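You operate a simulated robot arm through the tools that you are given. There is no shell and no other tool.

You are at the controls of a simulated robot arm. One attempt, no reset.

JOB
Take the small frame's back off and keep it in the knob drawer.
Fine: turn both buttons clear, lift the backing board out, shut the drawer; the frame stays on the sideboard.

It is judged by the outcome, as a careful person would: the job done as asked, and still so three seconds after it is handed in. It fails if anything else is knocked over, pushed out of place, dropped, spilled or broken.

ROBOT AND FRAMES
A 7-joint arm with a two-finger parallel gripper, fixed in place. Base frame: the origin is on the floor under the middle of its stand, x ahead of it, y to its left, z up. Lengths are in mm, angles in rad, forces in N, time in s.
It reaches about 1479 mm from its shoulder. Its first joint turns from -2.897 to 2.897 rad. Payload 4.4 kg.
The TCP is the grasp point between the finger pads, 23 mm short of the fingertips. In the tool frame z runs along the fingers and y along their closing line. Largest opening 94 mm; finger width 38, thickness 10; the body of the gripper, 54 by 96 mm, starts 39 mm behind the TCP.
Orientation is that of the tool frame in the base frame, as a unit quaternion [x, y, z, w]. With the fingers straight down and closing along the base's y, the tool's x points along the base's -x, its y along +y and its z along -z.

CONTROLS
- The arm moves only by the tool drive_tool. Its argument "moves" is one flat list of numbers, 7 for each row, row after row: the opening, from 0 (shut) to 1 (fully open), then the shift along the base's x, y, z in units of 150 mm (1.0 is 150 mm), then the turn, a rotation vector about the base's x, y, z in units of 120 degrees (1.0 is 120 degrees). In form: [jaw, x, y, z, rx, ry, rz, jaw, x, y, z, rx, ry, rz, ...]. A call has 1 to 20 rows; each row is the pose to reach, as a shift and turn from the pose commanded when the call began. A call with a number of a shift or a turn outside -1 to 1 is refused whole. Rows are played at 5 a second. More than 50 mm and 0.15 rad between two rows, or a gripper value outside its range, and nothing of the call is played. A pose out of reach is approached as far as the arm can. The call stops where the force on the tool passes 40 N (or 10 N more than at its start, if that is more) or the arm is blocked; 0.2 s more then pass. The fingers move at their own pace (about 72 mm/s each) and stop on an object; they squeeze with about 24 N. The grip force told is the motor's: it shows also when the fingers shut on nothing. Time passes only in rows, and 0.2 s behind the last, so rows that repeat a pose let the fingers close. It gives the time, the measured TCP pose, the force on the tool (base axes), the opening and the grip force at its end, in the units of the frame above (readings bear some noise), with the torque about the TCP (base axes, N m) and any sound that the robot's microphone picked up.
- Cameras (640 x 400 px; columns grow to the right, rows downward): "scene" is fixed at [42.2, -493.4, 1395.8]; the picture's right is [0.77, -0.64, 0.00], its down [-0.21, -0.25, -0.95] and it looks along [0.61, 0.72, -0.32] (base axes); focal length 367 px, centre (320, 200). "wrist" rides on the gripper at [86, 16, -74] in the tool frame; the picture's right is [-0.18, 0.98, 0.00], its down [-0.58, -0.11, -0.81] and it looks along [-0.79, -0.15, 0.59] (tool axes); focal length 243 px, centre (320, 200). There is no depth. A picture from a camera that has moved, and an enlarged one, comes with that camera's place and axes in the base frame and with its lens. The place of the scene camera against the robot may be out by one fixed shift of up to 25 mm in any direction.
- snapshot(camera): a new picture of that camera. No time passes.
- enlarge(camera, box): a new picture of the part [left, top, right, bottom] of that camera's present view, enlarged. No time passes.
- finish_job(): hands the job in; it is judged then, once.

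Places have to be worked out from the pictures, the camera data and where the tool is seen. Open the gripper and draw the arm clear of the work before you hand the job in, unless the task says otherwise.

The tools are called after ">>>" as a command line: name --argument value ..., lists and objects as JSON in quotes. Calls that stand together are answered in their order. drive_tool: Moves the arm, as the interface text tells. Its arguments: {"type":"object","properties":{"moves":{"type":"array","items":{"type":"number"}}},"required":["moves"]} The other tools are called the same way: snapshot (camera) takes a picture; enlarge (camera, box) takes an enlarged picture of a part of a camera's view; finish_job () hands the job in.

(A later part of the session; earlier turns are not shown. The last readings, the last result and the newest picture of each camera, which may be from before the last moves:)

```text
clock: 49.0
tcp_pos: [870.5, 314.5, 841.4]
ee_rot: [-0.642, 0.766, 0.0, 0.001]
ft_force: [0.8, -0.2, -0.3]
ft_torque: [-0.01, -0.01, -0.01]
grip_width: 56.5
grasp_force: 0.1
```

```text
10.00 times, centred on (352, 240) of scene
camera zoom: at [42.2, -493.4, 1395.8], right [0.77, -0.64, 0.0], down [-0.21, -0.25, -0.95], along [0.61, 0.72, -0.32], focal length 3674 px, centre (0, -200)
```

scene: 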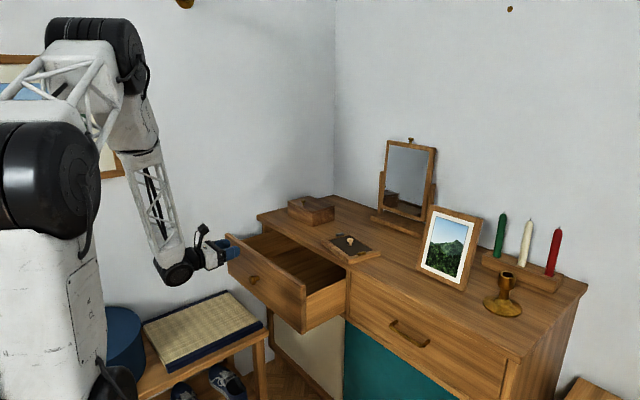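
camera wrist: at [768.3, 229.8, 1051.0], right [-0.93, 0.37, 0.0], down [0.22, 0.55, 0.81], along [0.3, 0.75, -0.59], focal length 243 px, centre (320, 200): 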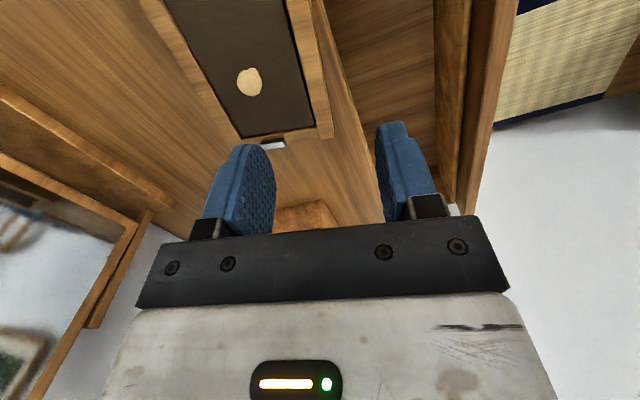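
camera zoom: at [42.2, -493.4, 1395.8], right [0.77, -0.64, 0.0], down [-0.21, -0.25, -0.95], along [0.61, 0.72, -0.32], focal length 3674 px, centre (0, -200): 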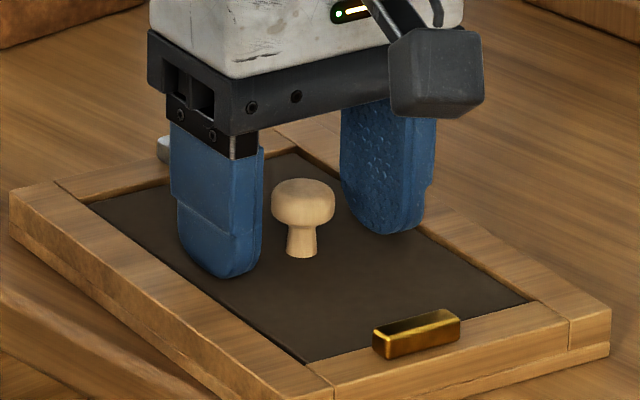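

The pads flank the knob evenly. I close gradually onto the cap.

>>> drive_tool --moves '[0.4, 0, 0, 0, 0, 0, 0, 0.3, 0, 0, 0, 0, 0, 0, 0.26, 0, 0, 0, 0, 0, 0, 0.22, 0, 0, 0, 0, 0, 0, 0.15, 0, 0, 0, 0, 0, 0, 0, 0, 0, 0, 0, 0, 0, 0, 0, 0, 0, 0, 0, 0]'

>>> enlarge --camera "wrist" --box '[200, 60, 440, 210]'

>>> enlarge --camera "scene" --box '[320, 220, 384, 260]'

```text
clock: 50.6
tcp_pos: [870.2, 314.4, 840.3]
ee_rot: [-0.643, 0.766, -0.001, 0.001]
ft_force: [0.6, 0.2, 0.9]
ft_torque: [0.02, -0.01, 0.03]
grip_width: 20.6
grasp_force: 23.7
```

```text
2.67 times, centred on (320, 135) of wrist
camera zoom: at [839.6, 231.7, 914.6], right [-0.94, 0.35, 0.0], down [0.21, 0.55, 0.81], along [0.29, 0.75, -0.59], focal length 647 px, centre (320, 373)
```

zoom: 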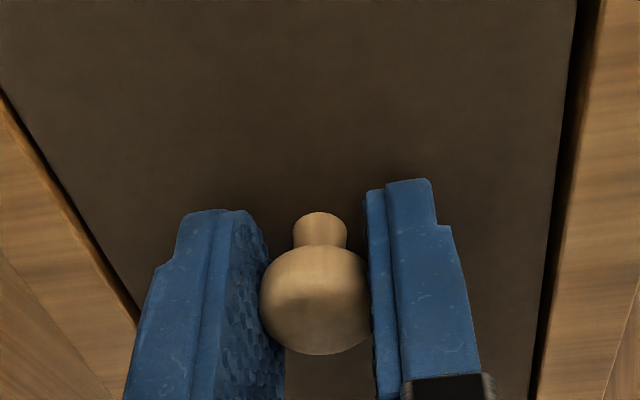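

```text
10.00 times, centred on (352, 240) of scene
camera zoom: at [42.2, -493.4, 1395.8], right [0.77, -0.64, 0.0], down [-0.21, -0.25, -0.95], along [0.61, 0.72, -0.32], focal length 3674 px, centre (0, -200)
```

zoom: 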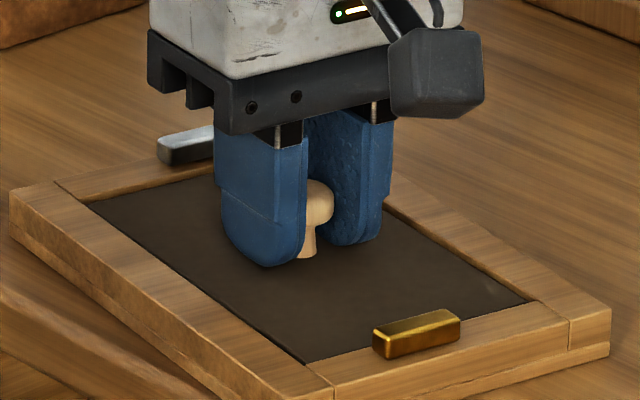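

The knob is gripped (20.6 mm, 24 N) without disturbing the frame. I lift slowly 15 mm straight up and check the force and whether the frame stays.

>>> drive_tool --moves '[0, 0, 0, 0.015, 0, 0, 0, 0, 0, 0, 0.03, 0, 0, 0, 0, 0, 0, 0.05, 0, 0, 0, 0, 0, 0, 0.075, 0, 0, 0, 0, 0, 0, 0.1, 0, 0, 0]'

>>> enlarge --camera "scene" --box '[310, 210, 390, 260]'

>>> snapshot --camera "wrist"

```text
clock: 51.8
tcp_pos: [870.3, 313.9, 855.6]
ee_rot: [-0.642, 0.767, 0.0, 0.001]
ft_force: [-0.2, -0.2, -0.7]
ft_torque: [-0.03, 0.01, -0.01]
grip_width: 20.6
grasp_force: 24.0
```

```text
8.00 times, centred on (350, 235) of scene
camera zoom: at [42.2, -493.4, 1395.8], right [0.77, -0.64, 0.0], down [-0.21, -0.25, -0.95], along [0.61, 0.72, -0.32], focal length 2939 px, centre (80, -80)
```

zoom: 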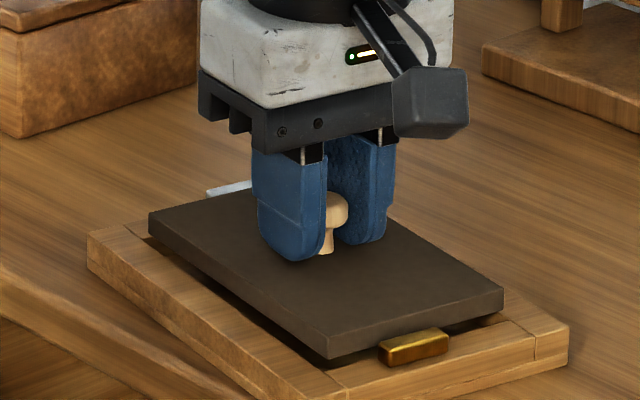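

```text
taken
camera wrist: at [839.8, 231.9, 929.8], right [-0.94, 0.35, 0.0], down [0.21, 0.55, 0.81], along [0.29, 0.75, -0.59], focal length 243 px, centre (320, 200)
```

wrist: 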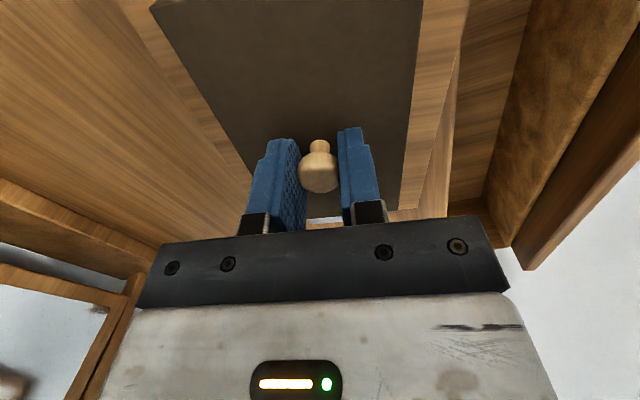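

The board lifted out freely and the frame stayed. I raise it further and carry it forward over the open drawer, squaring it up to the drawer on the way.

>>> drive_tool --moves '[0, 0, 0, 0.15, 0, 0, 0, 0, 0, 0, 0.32, 0, 0, 0, 0, 0, 0, 0.5, 0, 0, 0, 0, -0.15, 0.05, 0.5, 0, 0, 0.012, 0, -0.33, 0.15, 0.5, 0, 0, 0.026, 0, -0.5, 0.3, 0.5, 0, 0, 0.04, 0, -0.67, 0.45, 0.5, 0, 0, 0.055, 0, -0.83, 0.6, 0.5, 0, 0, 0.07, 0, -1.0, 0.8, 0.5, 0, 0, 0.084]'

>>> enlarge --camera "scene" --box '[230, 180, 390, 280]'

>>> snapshot --camera "wrist"

```text
clock: 53.8
tcp_pos: [720.4, 434.6, 929.6]
ee_rot: [-0.707, 0.707, -0.001, 0.001]
ft_force: [-0.3, 0.8, -0.1]
ft_torque: [-0.03, 0.0, 0.01]
grip_width: 20.3
grasp_force: 24.0
```

```text
4.00 times, centred on (310, 230) of scene
camera zoom: at [42.2, -493.4, 1395.8], right [0.77, -0.64, 0.0], down [-0.21, -0.25, -0.95], along [0.61, 0.72, -0.32], focal length 1470 px, centre (360, 80)
```

zoom: 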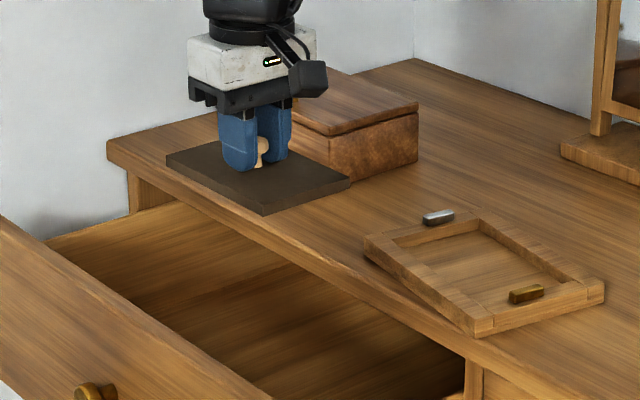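

```text
taken
camera wrist: at [705.4, 347.7, 1004.6], right [-0.98, 0.18, 0.0], down [0.11, 0.58, 0.81], along [0.15, 0.79, -0.59], focal length 243 px, centre (320, 200)
```

wrist: 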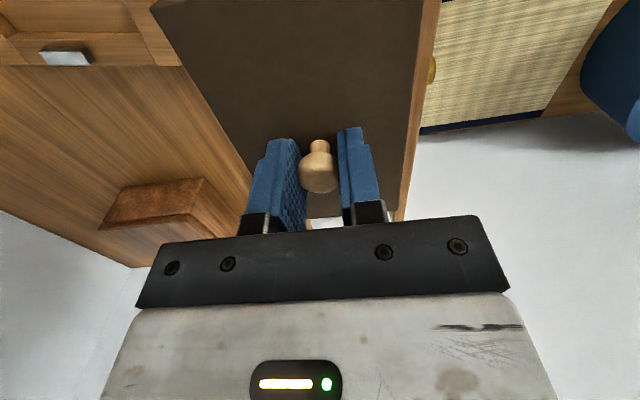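

The board is held level and the frame is left empty on the sideboard. I move along +y to the drawer's middle and lower until the board is just above the drawer rim, then check alignment.

>>> drive_tool --moves '[0, 0, 0.15, 0, 0, 0, 0, 0, 0, 0.35, 0, 0, 0, 0, 0, 0, 0.5, -0.1, 0, 0, 0, 0, 0, 0.6, -0.25, 0, 0, 0, 0, 0, 0.6, -0.45, 0, 0, 0, 0, 0, 0.6, -0.6, 0, 0, 0]'

>>> enlarge --camera "scene" --box '[210, 195, 370, 295]'

>>> snapshot --camera "wrist"

```text
clock: 55.2
tcp_pos: [721.8, 525.7, 839.6]
ee_rot: [-0.707, 0.708, 0.0, 0.001]
ft_force: [-0.8, 0.9, -1.2]
ft_torque: [0.01, 0.0, -0.03]
grip_width: 20.3
grasp_force: 24.2
```

```text
4.00 times, centred on (290, 245) of scene
camera zoom: at [42.2, -493.4, 1395.8], right [0.77, -0.64, 0.0], down [-0.21, -0.25, -0.95], along [0.61, 0.72, -0.32], focal length 1470 px, centre (440, 20)
```

zoom: 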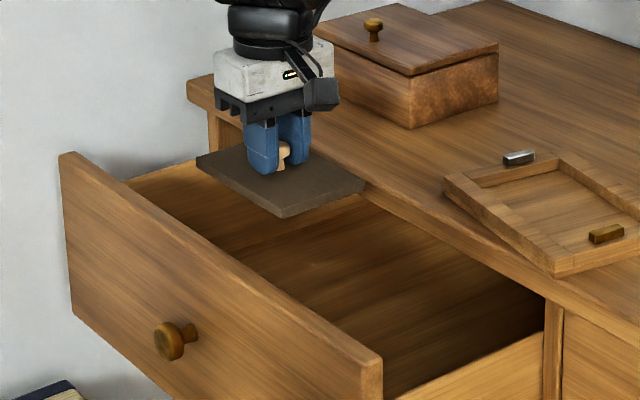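

```text
taken
camera wrist: at [705.1, 438.3, 915.1], right [-0.98, 0.18, 0.0], down [0.11, 0.58, 0.81], along [0.15, 0.79, -0.59], focal length 243 px, centre (320, 200)
```

wrist: 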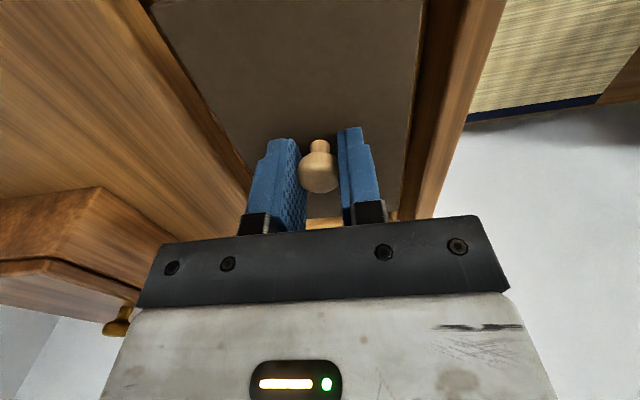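

The board sits over the opening with dark gaps on both sides. I zoom in to measure clearance to the sideboard edge and the drawer front.

>>> enlarge --camera "wrist" --box '[120, 0, 312, 120]'

>>> enlarge --camera "wrist" --box '[352, 0, 544, 120]'

```text
3.33 times, centred on (216, 60) of wrist
camera zoom: at [705.1, 438.3, 915.1], right [-0.98, 0.18, 0.0], down [0.11, 0.58, 0.81], along [0.15, 0.79, -0.59], focal length 809 px, centre (667, 667)
```

zoom: 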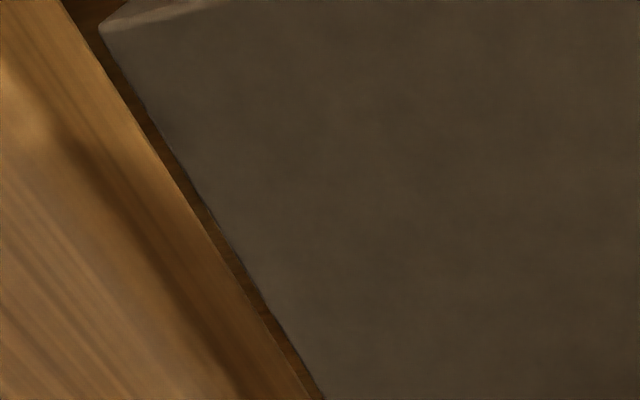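

```text
3.33 times, centred on (448, 60) of wrist
camera zoom: at [705.1, 438.3, 915.1], right [-0.98, 0.18, 0.0], down [0.11, 0.58, 0.81], along [0.15, 0.79, -0.59], focal length 809 px, centre (-107, 667)
```

zoom: 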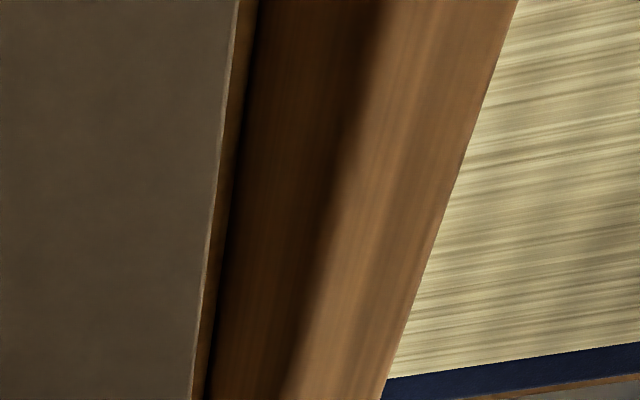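

Measured margins are about 24–30 mm on both sides of the board. I lower straight down into the drawer to just above where the floor should be.

>>> drive_tool --moves '[0, -0.02, 0, -0.15, 0, 0, 0, 0, -0.02, 0, -0.35, 0, 0, 0, 0, -0.02, 0, -0.55, 0, 0, 0, 0, -0.02, 0, -0.75, 0, 0, 0, 0, -0.02, 0, -0.9, 0, 0, 0, 0, -0.02, 0, -1.0, 0, 0, 0]'

>>> enlarge --camera "scene" --box '[210, 195, 370, 295]'

>>> snapshot --camera "wrist"

```text
clock: 56.6
tcp_pos: [718.6, 523.5, 690.5]
ee_rot: [0.707, -0.707, 0.001, -0.002]
ft_force: [-0.5, -0.1, -0.3]
ft_torque: [0.0, 0.0, 0.01]
grip_width: 20.4
grasp_force: 24.0
```

```text
4.00 times, centred on (290, 245) of scene
camera zoom: at [42.2, -493.4, 1395.8], right [0.77, -0.64, 0.0], down [-0.21, -0.25, -0.95], along [0.61, 0.72, -0.32], focal length 1470 px, centre (440, 20)
```

zoom: 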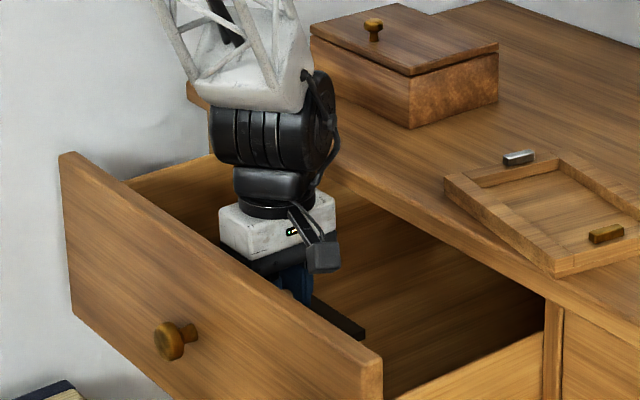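

```text
taken
camera wrist: at [701.9, 437.6, 765.2], right [-0.98, 0.18, 0.0], down [0.11, 0.58, 0.81], along [0.15, 0.79, -0.59], focal length 243 px, centre (320, 200)
```

wrist: 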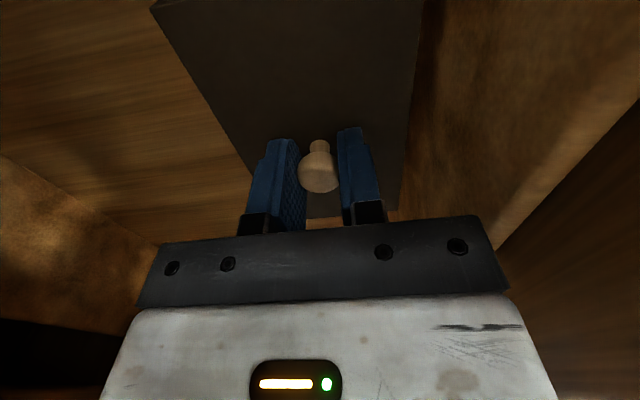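

The board is inside the drawer with no contact so far. I continue down in small steps, watching the force for the floor.

>>> drive_tool --moves '[0, 0, 0, -0.04, 0, 0, 0, 0, 0, 0, -0.08, 0, 0, 0, 0, 0, 0, -0.12, 0, 0, 0, 0, 0, 0, -0.16, 0, 0, 0]'

>>> enlarge --camera "scene" --box '[240, 205, 336, 265]'

>>> enlarge --camera "wrist" --box '[140, 0, 460, 200]'

```text
clock: 57.6
tcp_pos: [717.3, 524.9, 667.6]
ee_rot: [0.707, -0.707, 0.0, -0.001]
ft_force: [-0.4, 0.0, -0.2]
ft_torque: [0.0, -0.02, 0.02]
grip_width: 20.2
grasp_force: 24.3
```

```text
6.67 times, centred on (288, 235) of scene
camera zoom: at [42.2, -493.4, 1395.8], right [0.77, -0.64, 0.0], down [-0.21, -0.25, -0.95], along [0.61, 0.72, -0.32], focal length 2450 px, centre (533, -33)
```

zoom: 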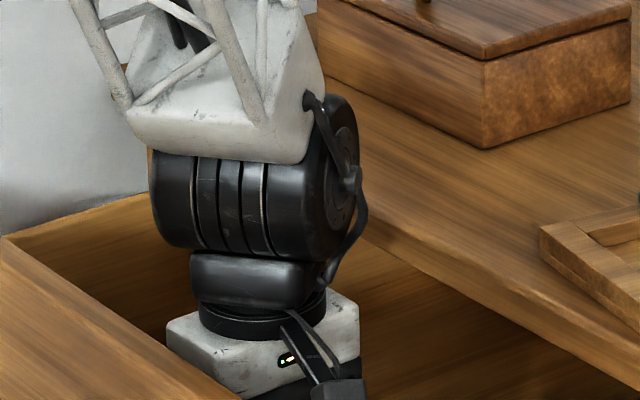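

```text
2.00 times, centred on (300, 100) of wrist
camera zoom: at [701.3, 437.4, 740.8], right [-0.98, 0.18, 0.0], down [0.11, 0.58, 0.81], along [0.15, 0.79, -0.59], focal length 485 px, centre (360, 400)
```

zoom: 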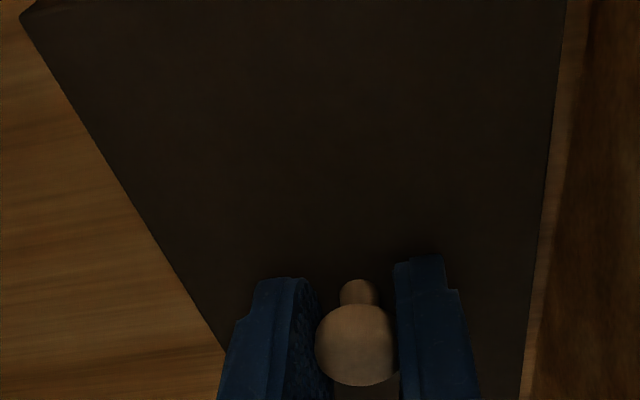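

No contact yet; the board is close to the floor. I go down another 10 mm in 3–4 mm steps.

>>> drive_tool --moves '[0, 0, 0, -0.022, 0, 0, 0, 0, 0, 0, -0.045, 0, 0, 0, 0, 0, 0, -0.067, 0, 0, 0]'

>>> enlarge --camera "wrist" --box '[140, 0, 460, 200]'

```text
clock: 58.4
tcp_pos: [717.8, 524.9, 657.4]
ee_rot: [-0.707, 0.707, 0.0, 0.001]
ft_force: [-0.1, -0.3, -0.9]
ft_torque: [0.01, -0.06, -0.03]
grip_width: 20.5
grasp_force: 23.9
```

```text
2.00 times, centred on (300, 100) of wrist
camera zoom: at [701.5, 437.7, 730.9], right [-0.98, 0.18, 0.0], down [0.11, 0.58, 0.81], along [0.15, 0.79, -0.59], focal length 485 px, centre (360, 400)
```

zoom: 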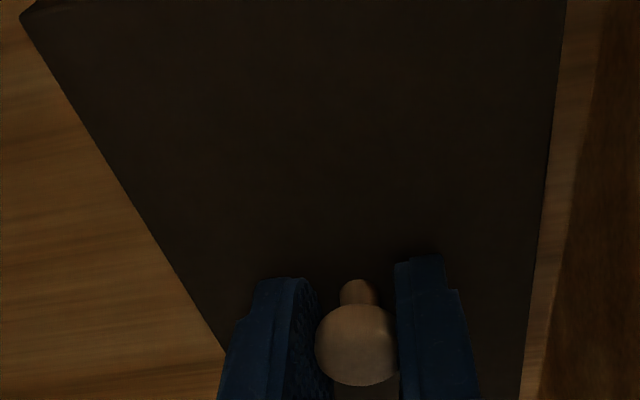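

Force remains near zero; the floor seems a bit lower (perhaps 580–600). I keep lowering another 12 mm in small steps.

>>> drive_tool --moves '[0, 0, 0, -0.022, 0, 0, 0, 0, 0, 0, -0.045, 0, 0, 0, 0, 0, 0, -0.067, 0, 0, 0, 0, 0, 0, -0.08, 0, 0, 0]'

>>> enlarge --camera "wrist" --box '[140, 0, 460, 200]'

>>> enlarge --camera "scene" --box '[240, 205, 336, 265]'

```text
clock: 59.4
tcp_pos: [716.7, 524.6, 644.7]
ee_rot: [-0.707, 0.707, 0.0, 0.001]
ft_force: [0.4, 0.0, 0.3]
ft_torque: [-0.01, -0.02, -0.03]
grip_width: 20.4
grasp_force: 24.1
```

```text
2.00 times, centred on (300, 100) of wrist
camera zoom: at [701.4, 437.6, 718.6], right [-0.98, 0.18, 0.0], down [0.11, 0.58, 0.81], along [0.15, 0.79, -0.59], focal length 485 px, centre (360, 400)
```

zoom: 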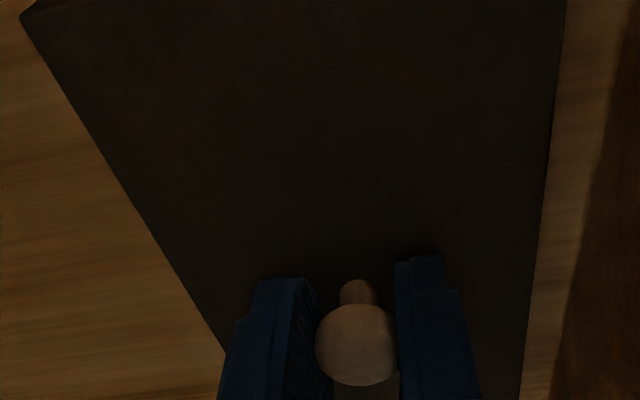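

```text
6.67 times, centred on (288, 235) of scene
camera zoom: at [42.2, -493.4, 1395.8], right [0.77, -0.64, 0.0], down [-0.21, -0.25, -0.95], along [0.61, 0.72, -0.32], focal length 2450 px, centre (533, -33)
```

zoom: 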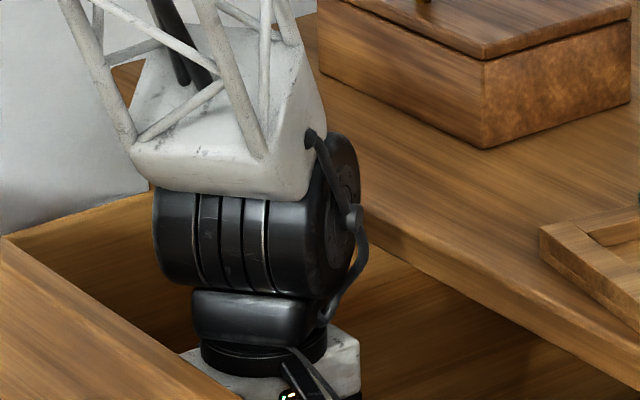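

Still free. I continue lowering another 12 mm with small steps.

>>> drive_tool --moves '[0, 0, 0, -0.02, 0, 0, 0, 0, 0, 0, -0.04, 0, 0, 0, 0, 0, 0, -0.06, 0, 0, 0, 0, 0, 0, -0.08, 0, 0, 0]'

>>> enlarge --camera "wrist" --box '[140, 0, 460, 200]'

```text
clock: 60.4
tcp_pos: [717.5, 525.1, 635.7]
ee_rot: [-0.706, 0.708, 0.0, 0.003]
ft_force: [1.3, -6.3, 31.7]
ft_torque: [-0.14, 0.08, 0.01]
grip_width: 20.8
grasp_force: 23.9
```

```text
2.00 times, centred on (300, 100) of wrist
camera zoom: at [702.6, 438.0, 709.2], right [-0.98, 0.18, -0.01], down [0.1, 0.58, 0.81], along [0.15, 0.79, -0.59], focal length 485 px, centre (360, 400)
```

zoom: 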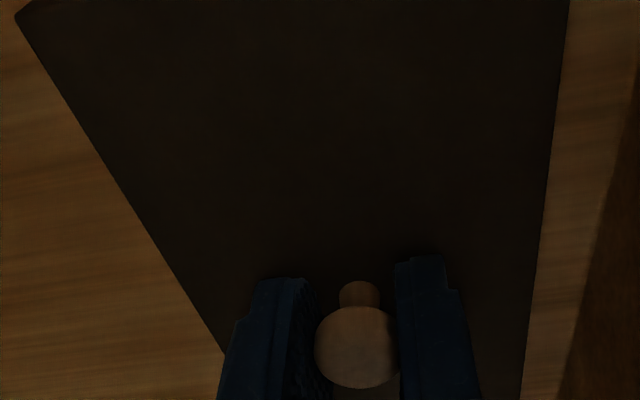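

Floor contact: 32 N upward, TCP at 635.7. I ease up about 2.5 mm to relieve the load before releasing.

>>> drive_tool --moves '[0, 0, 0, 0.01, 0, 0, 0, 0, 0, 0, 0.018, 0, 0, 0]'

```text
clock: 61.0
tcp_pos: [717.3, 523.9, 635.0]
ee_rot: [-0.707, 0.707, 0.0, 0.002]
ft_force: [1.6, 9.2, 19.8]
ft_torque: [0.31, 0.0, 0.0]
grip_width: 20.4
grasp_force: 23.9
```

The load is down to 20 N; I ease up another 1.5 mm.

>>> drive_tool --moves '[0, 0, 0, 0.006, 0, 0, 0, 0, 0, 0, 0.01, 0, 0, 0]'

```text
clock: 61.6
tcp_pos: [716.2, 523.3, 636.1]
ee_rot: [-0.706, 0.708, -0.001, 0.0]
ft_force: [1.2, 0.2, 3.8]
ft_torque: [0.18, -0.03, -0.05]
grip_width: 20.6
grasp_force: 23.6
```

Only about 4 N remains, so the board rests on the floor. I open the fingers gently.

>>> drive_tool --moves '[0.25, 0, 0, 0, 0, 0, 0, 0.35, 0, 0, 0, 0, 0, 0, 0.5, 0, 0, 0, 0, 0, 0, 0.5, 0, 0, 0, 0, 0, 0]'

>>> enlarge --camera "wrist" --box '[140, 0, 460, 200]'

```text
clock: 62.6
tcp_pos: [717.1, 523.9, 636.3]
ee_rot: [0.707, -0.707, 0.0, 0.0]
ft_force: [-0.1, 0.6, 0.5]
ft_torque: [0.02, 0.02, -0.01]
grip_width: 46.9
grasp_force: 0.0
```

```text
2.00 times, centred on (300, 100) of wrist
camera zoom: at [701.3, 437.6, 710.7], right [-0.98, 0.18, 0.0], down [0.11, 0.58, 0.81], along [0.15, 0.79, -0.59], focal length 485 px, centre (360, 400)
```

zoom: 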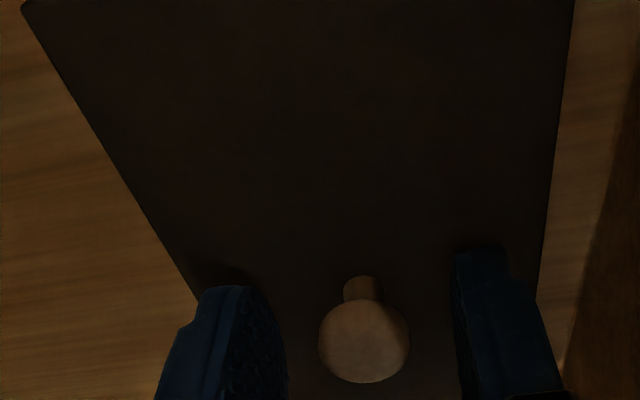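

The board is released on the drawer floor. I withdraw straight up out of the drawer.

>>> drive_tool --moves '[0.5, 0, 0, 0.1, 0, 0, 0, 0.5, 0, 0, 0.25, 0, 0, 0, 0.5, 0, 0, 0.5, 0, 0, 0, 0.5, 0, 0, 0.75, 0, 0, 0, 0.5, 0, 0, 1.0, 0, 0, 0]'

>>> snapshot --camera "wrist"

>>> snapshot --camera "scene"

```text
clock: 63.8
tcp_pos: [716.9, 523.5, 786.6]
ee_rot: [0.707, -0.707, 0.0, 0.0]
ft_force: [-0.4, 0.1, -0.1]
ft_torque: [0.01, 0.04, 0.01]
grip_width: 47.0
grasp_force: 0.1
```

```text
taken
camera wrist: at [701.1, 436.8, 860.5], right [-0.98, 0.18, 0.0], down [0.11, 0.58, 0.81], along [0.15, 0.79, -0.59], focal length 243 px, centre (320, 200)
```

wrist: 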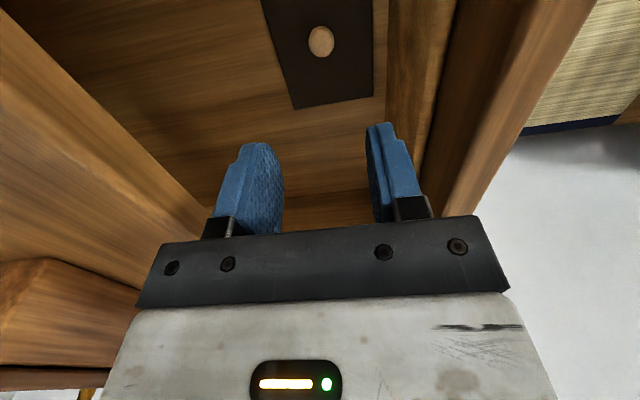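

```text
taken
```

scene: 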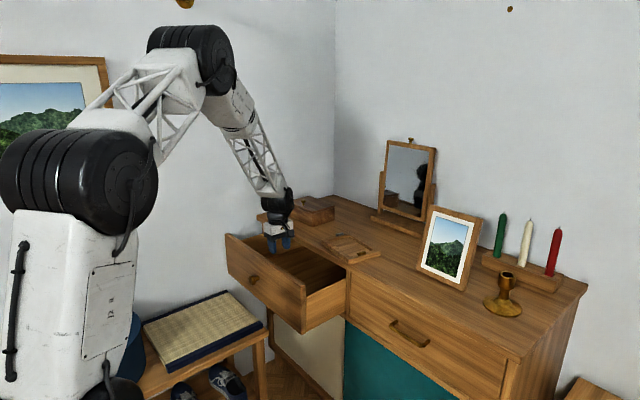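

The board lies flat in the drawer with its knob up. Now to close it: I rise above the drawer front and move back toward the robot.

>>> drive_tool --moves '[0.2, 0, 0, 0.3, 0, 0, 0, 0, 0, 0, 0.6, 0, 0, 0, 0, 0, 0, 0.9, 0, 0, 0, 0, -0.2, 0, 1.0, 0, 0, 0, 0, -0.45, 0, 1.0, 0, 0, 0, 0, -0.7, 0, 1.0, 0, 0, 0, 0, -1.0, 0, 1.0, 0, 0, 0]'

>>> snapshot --camera "wrist"

```text
clock: 65.4
tcp_pos: [566.0, 523.8, 935.2]
ee_rot: [0.707, -0.707, 0.0, 0.0]
ft_force: [-0.5, -0.3, 0.5]
ft_torque: [0.0, -0.01, 0.0]
grip_width: 0.2
grasp_force: 24.0
```

```text
taken
camera wrist: at [550.9, 437.5, 1009.7], right [-0.98, 0.18, 0.0], down [0.11, 0.58, 0.81], along [0.15, 0.79, -0.59], focal length 243 px, centre (320, 200)
```

wrist: 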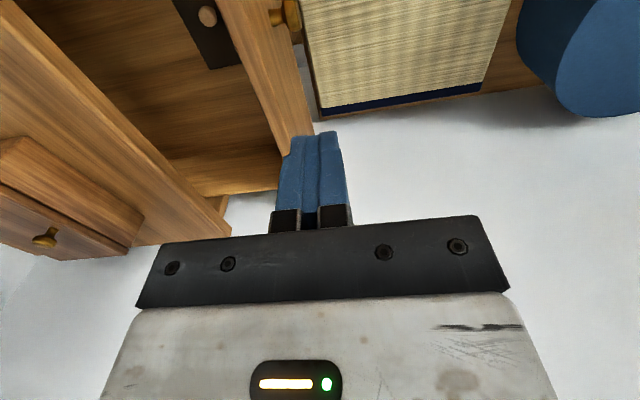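

Fingers are closed. I tilt the tool to horizontal (pointing at the drawer) while backing off to x ≈ 490.

>>> drive_tool --moves '[0, -0.05, 0, 0, 0, -0.0682, 0, 0, -0.1, 0, 0, 0, -0.1364, 0, 0, -0.15, 0, 0, 0, -0.2045, 0, 0, -0.2, 0, 0, 0, -0.2727, 0, 0, -0.25, 0, 0, 0, -0.3409, 0, 0, -0.3, 0, -0.05, 0, -0.4091, 0, 0, -0.35, 0, -0.1, 0, -0.4773, 0, 0, -0.4, 0, -0.2, 0, -0.5455, 0, 0, -0.45, 0, -0.3, 0, -0.6136, 0, 0, -0.5, 0, -0.4, 0, -0.6818, 0, 0, -0.5, 0, -0.5, 0, -0.75, 0]'

>>> snapshot --camera "wrist"

>>> snapshot --camera "scene"

```text
clock: 67.8
tcp_pos: [493.0, 525.4, 861.5]
ee_rot: [-0.5, 0.499, -0.5, 0.502]
ft_force: [1.1, -0.2, -0.5]
ft_torque: [0.01, 0.01, 0.0]
grip_width: 0.0
grasp_force: 23.5
```

```text
taken
camera wrist: at [418.8, 438.1, 844.8], right [0.0, 0.19, -0.98], down [-0.81, 0.58, 0.11], along [0.59, 0.79, 0.15], focal length 243 px, centre (320, 200)
```

wrist: 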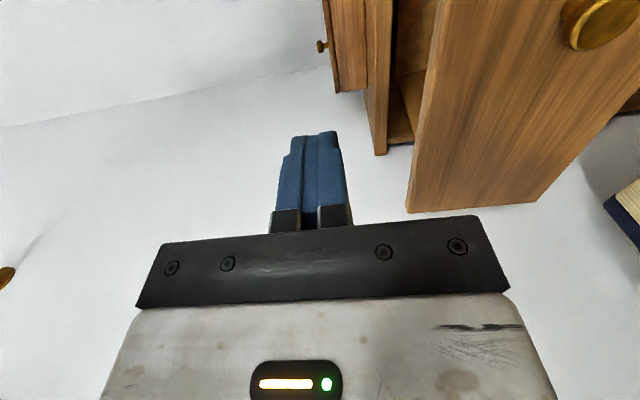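

```text
taken
```

scene: 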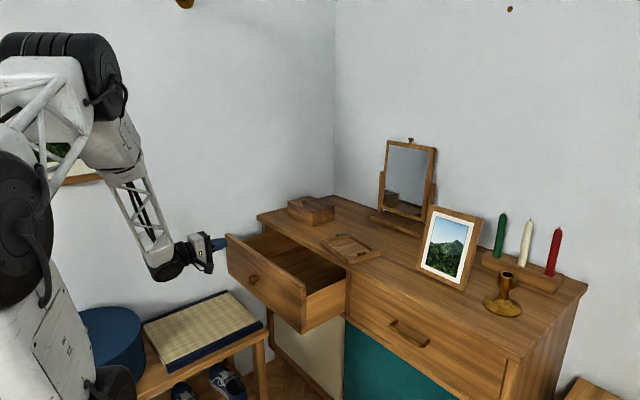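

The tool is horizontal. I lower toward knob height in front of the drawer.

>>> drive_tool --moves '[0, 0, 0, -0.25, 0, 0, 0, 0, 0, 0, -0.5, 0, 0, 0, 0, 0, 0, -0.75, 0, 0, 0, 0, 0, 0, -1.0, 0, 0, 0]'

>>> snapshot --camera "wrist"

```text
clock: 68.8
tcp_pos: [492.6, 524.6, 712.3]
ee_rot: [-0.499, 0.5, -0.5, 0.5]
ft_force: [-0.4, 0.8, 0.5]
ft_torque: [-0.04, 0.01, -0.02]
grip_width: 0.0
grasp_force: 24.1
```

```text
taken
camera wrist: at [418.8, 437.4, 695.1], right [0.0, 0.19, -0.98], down [-0.81, 0.58, 0.11], along [0.59, 0.79, 0.15], focal length 243 px, centre (320, 200)
```

wrist: 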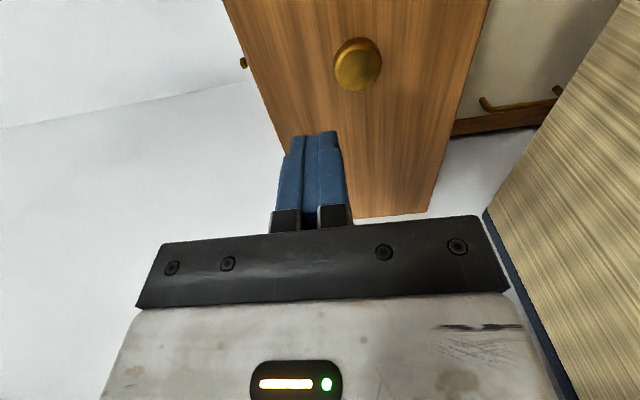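

The knob front is at about [595, 523, 684]. I lower to its height and come up to just short of contact.

>>> drive_tool --moves '[0, 0, -0.006, -0.1, 0, 0, 0, 0, 0, -0.006, -0.185, 0, 0, 0, 0, 0.15, -0.006, -0.185, 0, 0, 0, 0, 0.32, -0.006, -0.185, 0, 0, 0, 0, 0.47, -0.006, -0.185, 0, 0, 0]'

>>> snapshot --camera "wrist"

>>> enlarge --camera "scene" --box '[190, 220, 318, 300]'

```text
clock: 70.0
tcp_pos: [563.2, 524.9, 685.0]
ee_rot: [-0.499, 0.5, -0.5, 0.502]
ft_force: [-0.7, -0.4, -0.9]
ft_torque: [-0.01, 0.03, 0.0]
grip_width: 0.0
grasp_force: 23.9
```

```text
taken
camera wrist: at [489.1, 437.0, 667.1], right [0.0, 0.18, -0.98], down [-0.81, 0.58, 0.11], along [0.59, 0.79, 0.15], focal length 243 px, centre (320, 200)
```

wrist: 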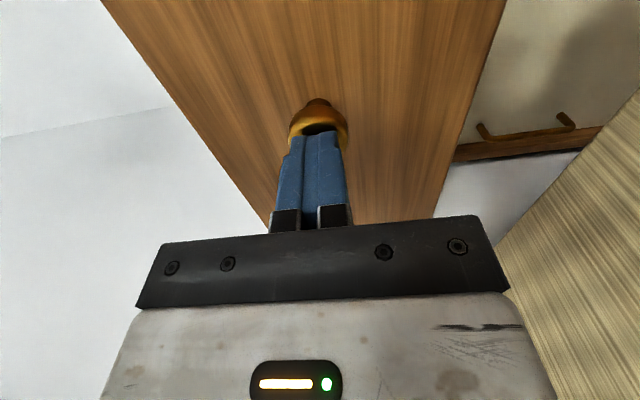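

```text
5.00 times, centred on (254, 260) of scene
camera zoom: at [42.2, -493.4, 1395.8], right [0.77, -0.64, 0.0], down [-0.21, -0.25, -0.95], along [0.61, 0.72, -0.32], focal length 1837 px, centre (650, -100)
```

zoom: 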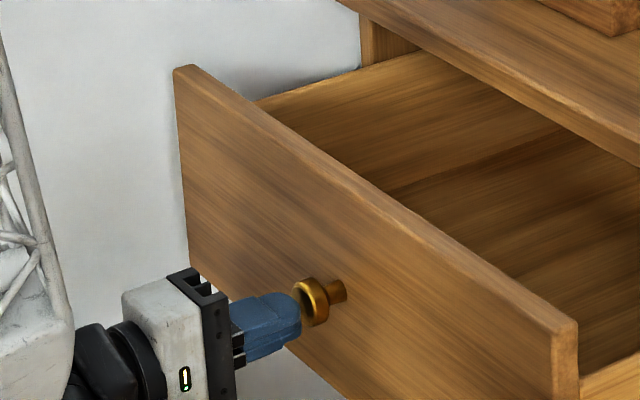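

The closed fingertips are aligned with the knob's centre. I push the drawer in slowly and steadily.

>>> drive_tool --moves '[0, 0.04, 0, 0, 0, 0, 0, 0, 0.08, 0, 0, 0, 0, 0, 0, 0.13, 0, 0, 0, 0, 0, 0, 0.18, 0, 0, 0, 0, 0, 0, 0.24, 0, 0, 0, 0, 0, 0, 0.3, 0, 0, 0, 0, 0, 0, 0.36, 0, 0, 0, 0, 0, 0, 0.42, 0, 0, 0, 0, 0, 0, 0.48, 0, 0, 0, 0, 0, 0, 0.54, 0, 0, 0, 0, 0, 0, 0.6, 0, 0, 0, 0, 0, 0, 0.66, 0, 0, 0, 0, 0, 0, 0.72, 0, 0, 0, 0, 0, 0, 0.78, 0, 0, 0, 0, 0, 0, 0.84, 0, 0, 0, 0, 0, 0, 0.9, 0, 0, 0, 0, 0]'

>>> enlarge --camera "scene" --box '[210, 205, 386, 315]'

>>> snapshot --camera "wrist"

```text
clock: 73.4
tcp_pos: [697.4, 523.7, 683.4]
ee_rot: [-0.5, 0.499, -0.501, 0.501]
ft_force: [-3.4, -1.0, 1.8]
ft_torque: [0.02, -0.01, 0.03]
grip_width: 0.0
grasp_force: 24.0
```

```text
3.64 times, centred on (298, 260) of scene
camera zoom: at [42.2, -493.4, 1395.8], right [0.77, -0.64, 0.0], down [-0.21, -0.25, -0.95], along [0.61, 0.72, -0.32], focal length 1336 px, centre (400, -18)
```

zoom: 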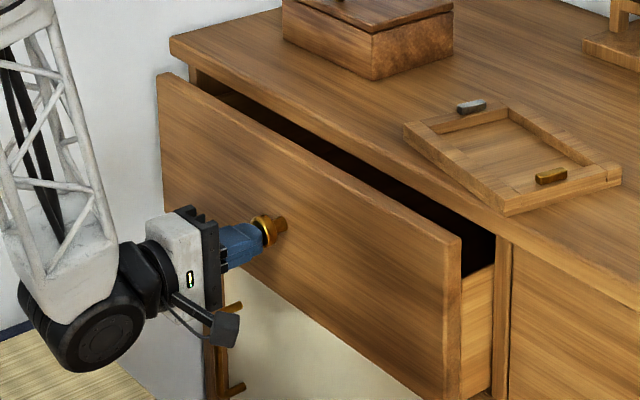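

```text
taken
camera wrist: at [624.0, 436.8, 667.0], right [0.0, 0.18, -0.98], down [-0.81, 0.58, 0.11], along [0.59, 0.79, 0.15], focal length 243 px, centre (320, 200)
```

wrist: 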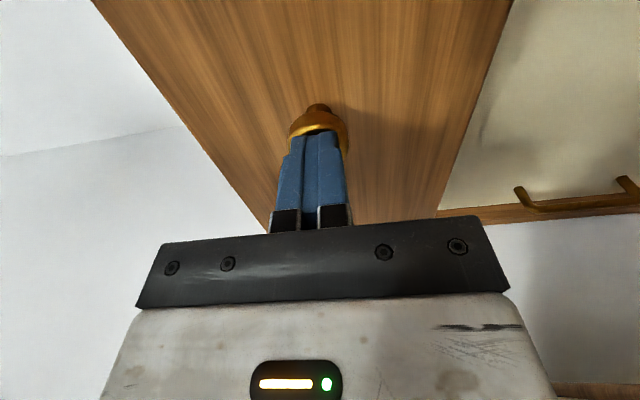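

The drawer slides in smoothly with about 3 N. About 60 mm remain; I continue and slow down near the end.

>>> drive_tool --moves '[0, 0.06, 0, 0, 0, 0, 0, 0, 0.12, 0, 0, 0, 0, 0, 0, 0.18, 0, 0, 0, 0, 0, 0, 0.24, 0, 0, 0, 0, 0, 0, 0.29, 0, 0, 0, 0, 0, 0, 0.33, 0, 0, 0, 0, 0, 0, 0.36, 0, 0, 0, 0, 0, 0, 0.38, 0, 0, 0, 0, 0, 0, 0.395, 0, 0, 0, 0, 0]'

>>> enlarge --camera "scene" --box '[230, 205, 390, 305]'

```text
clock: 75.4
tcp_pos: [754.9, 524.6, 682.8]
ee_rot: [-0.5, 0.499, -0.5, 0.501]
ft_force: [-14.7, 0.2, 5.7]
ft_torque: [0.15, -0.15, 0.0]
grip_width: 0.0
grasp_force: 24.6
stopped in row 9: the force on the tool passed its limit at 51 N (the readings are from after the stop); the commanded pose is now the measured one
```

```text
4.00 times, centred on (310, 255) of scene
camera zoom: at [42.2, -493.4, 1395.8], right [0.77, -0.64, 0.0], down [-0.21, -0.25, -0.95], along [0.61, 0.72, -0.32], focal length 1470 px, centre (360, -20)
```

zoom: 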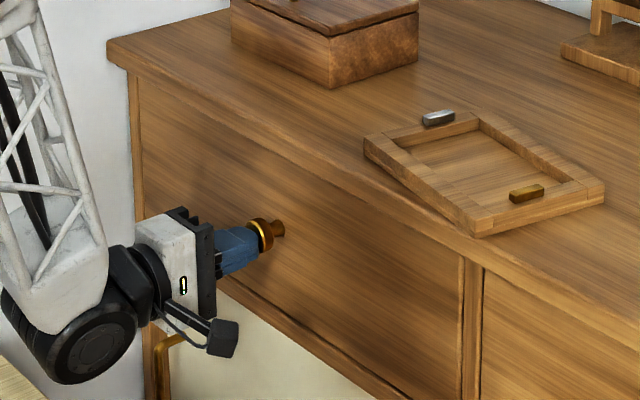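

The push ended against a firm stop with the drawer front flush. I back straight off and compare the closed position with the picture taken before opening.

>>> drive_tool --moves '[0, -0.08, 0, 0, 0, 0, 0, 0, -0.25, 0, 0, 0, 0, 0, 0, -0.5, 0, 0, 0, 0, 0, 0, -0.75, 0, 0, 0, 0, 0, 0, -0.95, 0, 0, 0, 0, 0]'

>>> enlarge --camera "scene" --box '[250, 200, 378, 280]'

>>> snapshot --camera "wrist"

```text
clock: 76.6
tcp_pos: [613.8, 523.6, 683.1]
ee_rot: [-0.499, 0.499, -0.5, 0.501]
ft_force: [0.7, 0.0, -0.2]
ft_torque: [0.01, 0.01, 0.01]
grip_width: 0.0
grasp_force: 24.0
```

```text
5.00 times, centred on (314, 240) of scene
camera zoom: at [42.2, -493.4, 1395.8], right [0.77, -0.64, 0.0], down [-0.21, -0.25, -0.95], along [0.61, 0.72, -0.32], focal length 1837 px, centre (350, 0)
```

zoom: 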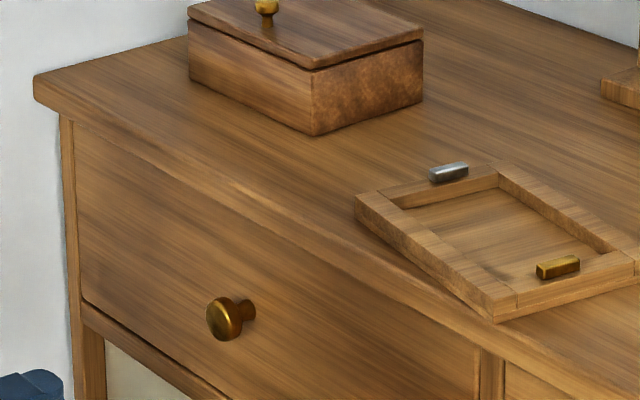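

```text
taken
camera wrist: at [539.7, 436.4, 667.1], right [0.0, 0.18, -0.98], down [-0.81, 0.58, 0.11], along [0.59, 0.79, 0.15], focal length 243 px, centre (320, 200)
```

wrist: 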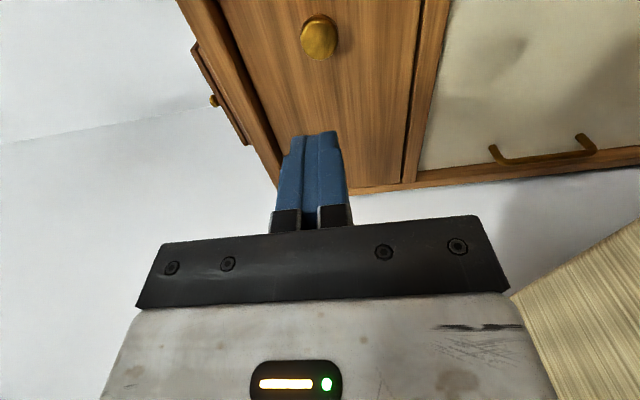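

The drawer front and knob match the pre-opening picture exactly, so it's fully shut with the board inside. The frame's near corner sits right at the sideboard's edge, so I'll slide it back to its original spot; first I rise and tilt the tool back to vertical.

>>> drive_tool --moves '[0, 0, 0, 0.25, 0, 0, 0, 0, 0, 0, 0.5, 0, 0, 0, 0, 0, 0, 0.75, 0, 0.0682, 0, 0, 0, 0, 1.0, 0, 0.1364, 0, 0, 0, 0, 1.0, 0, 0.2045, 0, 0, 0, 0, 1.0, 0, 0.2727, 0, 0, 0, 0, 1.0, 0, 0.3409, 0, 0, 0, 0, 1.0, 0, 0.4091, 0, 0.2, 0, 0, 1.0, 0, 0.4773, 0, 0.4, 0, 0, 1.0, 0, 0.5455, 0, 0.5, 0, 0, 1.0, 0, 0.6136, 0, 0.5, 0, 0, 1.0, 0, 0.6818, 0, 0.5, 0, 0, 1.0, 0, 0.75, 0]'

>>> snapshot --camera "scene"

```text
clock: 79.4
tcp_pos: [613.3, 523.7, 833.8]
ee_rot: [0.707, -0.707, 0.0, -0.001]
ft_force: [0.8, -0.4, 0.4]
ft_torque: [0.02, -0.02, 0.0]
grip_width: 47.3
grasp_force: 0.0
```

```text
taken
```

scene: 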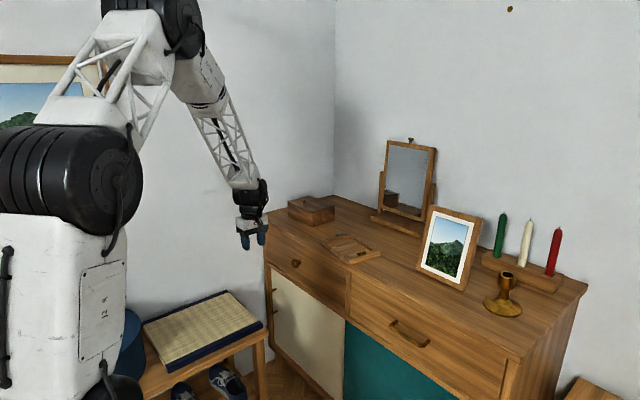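

The tool is vertical again and everything on the sideboard is in place. I rise and move toward the frame to view it.

>>> drive_tool --moves '[0.5, 0, 0, 0.3, 0, 0, 0, 0.5, 0, 0, 0.6, 0, 0, 0, 0.5, 0.1, -0.15, 0.8, 0, 0, -0.02, 0.5, 0.28, -0.35, 0.8, 0, 0, -0.04, 0.5, 0.46, -0.55, 0.8, 0, 0, -0.06, 0.5, 0.64, -0.75, 0.8, 0, 0, -0.07, 0.5, 0.82, -0.95, 0.8, 0, 0, -0.08, 0.5, 0.98, -1.0, 0.8, 0, 0, -0.083]'

>>> snapshot --camera "wrist"

```text
clock: 81.2
tcp_pos: [760.4, 372.1, 954.4]
ee_rot: [-0.642, 0.766, 0.0, 0.001]
ft_force: [-0.7, -0.8, 0.2]
ft_torque: [0.02, 0.04, -0.02]
grip_width: 47.1
grasp_force: 0.1
```

```text
taken
camera wrist: at [729.8, 290.2, 1028.0], right [-0.94, 0.35, 0.0], down [0.21, 0.55, 0.81], along [0.29, 0.76, -0.59], focal length 243 px, centre (320, 200)
```

wrist: 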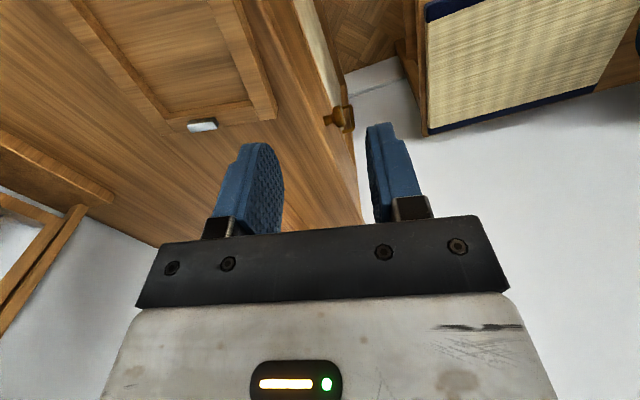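

I enlarge the frame's near rail to locate it precisely for the re-grip.

>>> enlarge --camera "wrist" --box '[130, 0, 354, 140]'

```text
2.86 times, centred on (242, 70) of wrist
camera zoom: at [729.8, 290.2, 1028.0], right [-0.94, 0.35, 0.0], down [0.21, 0.55, 0.81], along [0.29, 0.76, -0.59], focal length 693 px, centre (543, 571)
```

zoom: 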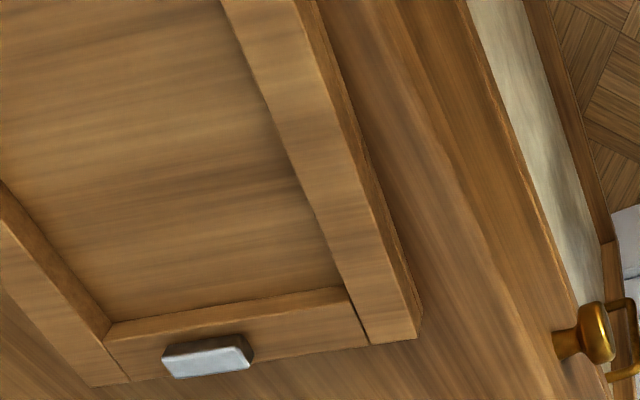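

The near rail's middle is at about (816, 323) with frame yaw ≈ −10.5°. I move above it and descend to a hover.

>>> drive_tool --moves '[0.5, 0.12, -0.11, -0.05, 0, 0, 0, 0.5, 0.25, -0.22, -0.15, 0, 0, 0, 0.5, 0.371, -0.327, -0.3, 0, 0, 0, 0.5, 0.371, -0.327, -0.45, 0, 0, 0, 0.5, 0.371, -0.327, -0.563, 0, 0, 0]'

>>> enlarge --camera "wrist" --box '[200, 60, 440, 210]'

>>> enlarge --camera "scene" --box '[310, 205, 390, 255]'

```text
clock: 82.4
tcp_pos: [814.7, 324.9, 870.2]
ee_rot: [-0.643, 0.766, -0.001, 0.002]
ft_force: [-0.4, 0.7, -0.1]
ft_torque: [0.01, 0.02, -0.01]
grip_width: 46.9
grasp_force: 0.1
```

```text
2.67 times, centred on (320, 135) of wrist
camera zoom: at [784.8, 242.2, 943.7], right [-0.94, 0.35, 0.0], down [0.21, 0.55, 0.81], along [0.28, 0.76, -0.59], focal length 647 px, centre (320, 373)
```

zoom: 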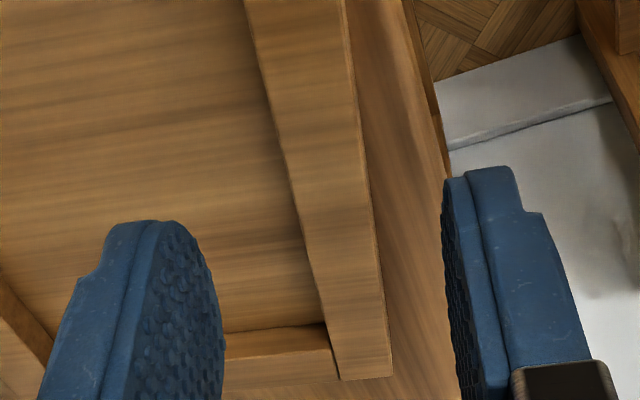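

```text
8.00 times, centred on (350, 230) of scene
camera zoom: at [42.2, -493.4, 1395.8], right [0.77, -0.64, 0.0], down [-0.21, -0.25, -0.95], along [0.61, 0.72, -0.32], focal length 2939 px, centre (80, -40)
```

zoom: 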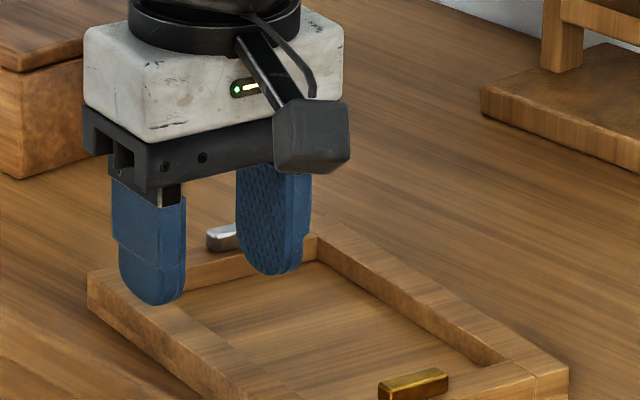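

The rail is centred between the fingers. I descend so the tips are beside the rail (about 8 mm above the sideboard) and then close on it.

>>> drive_tool --moves '[0.5, 0, 0, -0.1, 0, 0, 0, 0.5, 0, 0, -0.2, 0, 0, 0, 0.5, 0, 0, -0.268, 0, 0, 0, 0.5, 0, 0, -0.268, 0, 0, 0]'

>>> enlarge --camera "scene" --box '[310, 215, 390, 265]'

>>> enlarge --camera "wrist" --box '[200, 60, 440, 210]'

```text
clock: 83.4
tcp_pos: [816.5, 325.6, 830.7]
ee_rot: [-0.643, 0.766, -0.001, 0.002]
ft_force: [0.5, -0.6, 2.5]
ft_torque: [-0.05, -0.06, -0.01]
grip_width: 47.1
grasp_force: 0.6
```

```text
8.00 times, centred on (350, 240) of scene
camera zoom: at [42.2, -493.4, 1395.8], right [0.77, -0.64, 0.0], down [-0.21, -0.25, -0.95], along [0.61, 0.72, -0.32], focal length 2939 px, centre (80, -120)
```

zoom: 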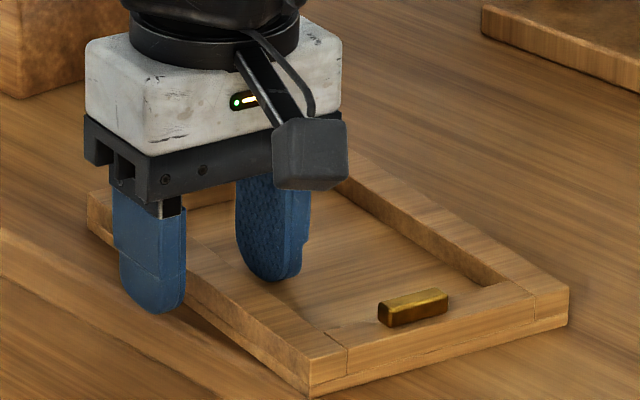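

```text
2.67 times, centred on (320, 135) of wrist
camera zoom: at [785.7, 242.3, 903.0], right [-0.94, 0.35, 0.0], down [0.21, 0.55, 0.81], along [0.29, 0.76, -0.59], focal length 647 px, centre (320, 373)
```

zoom: 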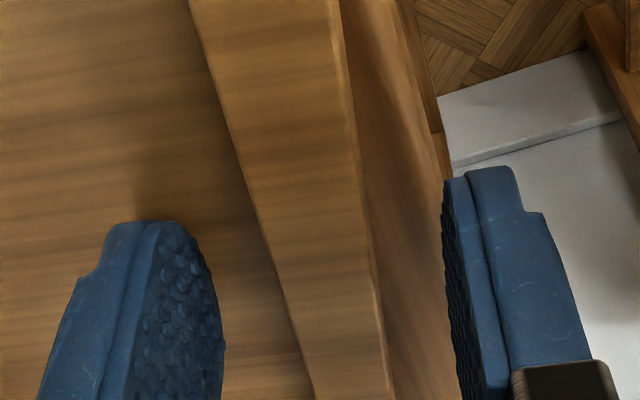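

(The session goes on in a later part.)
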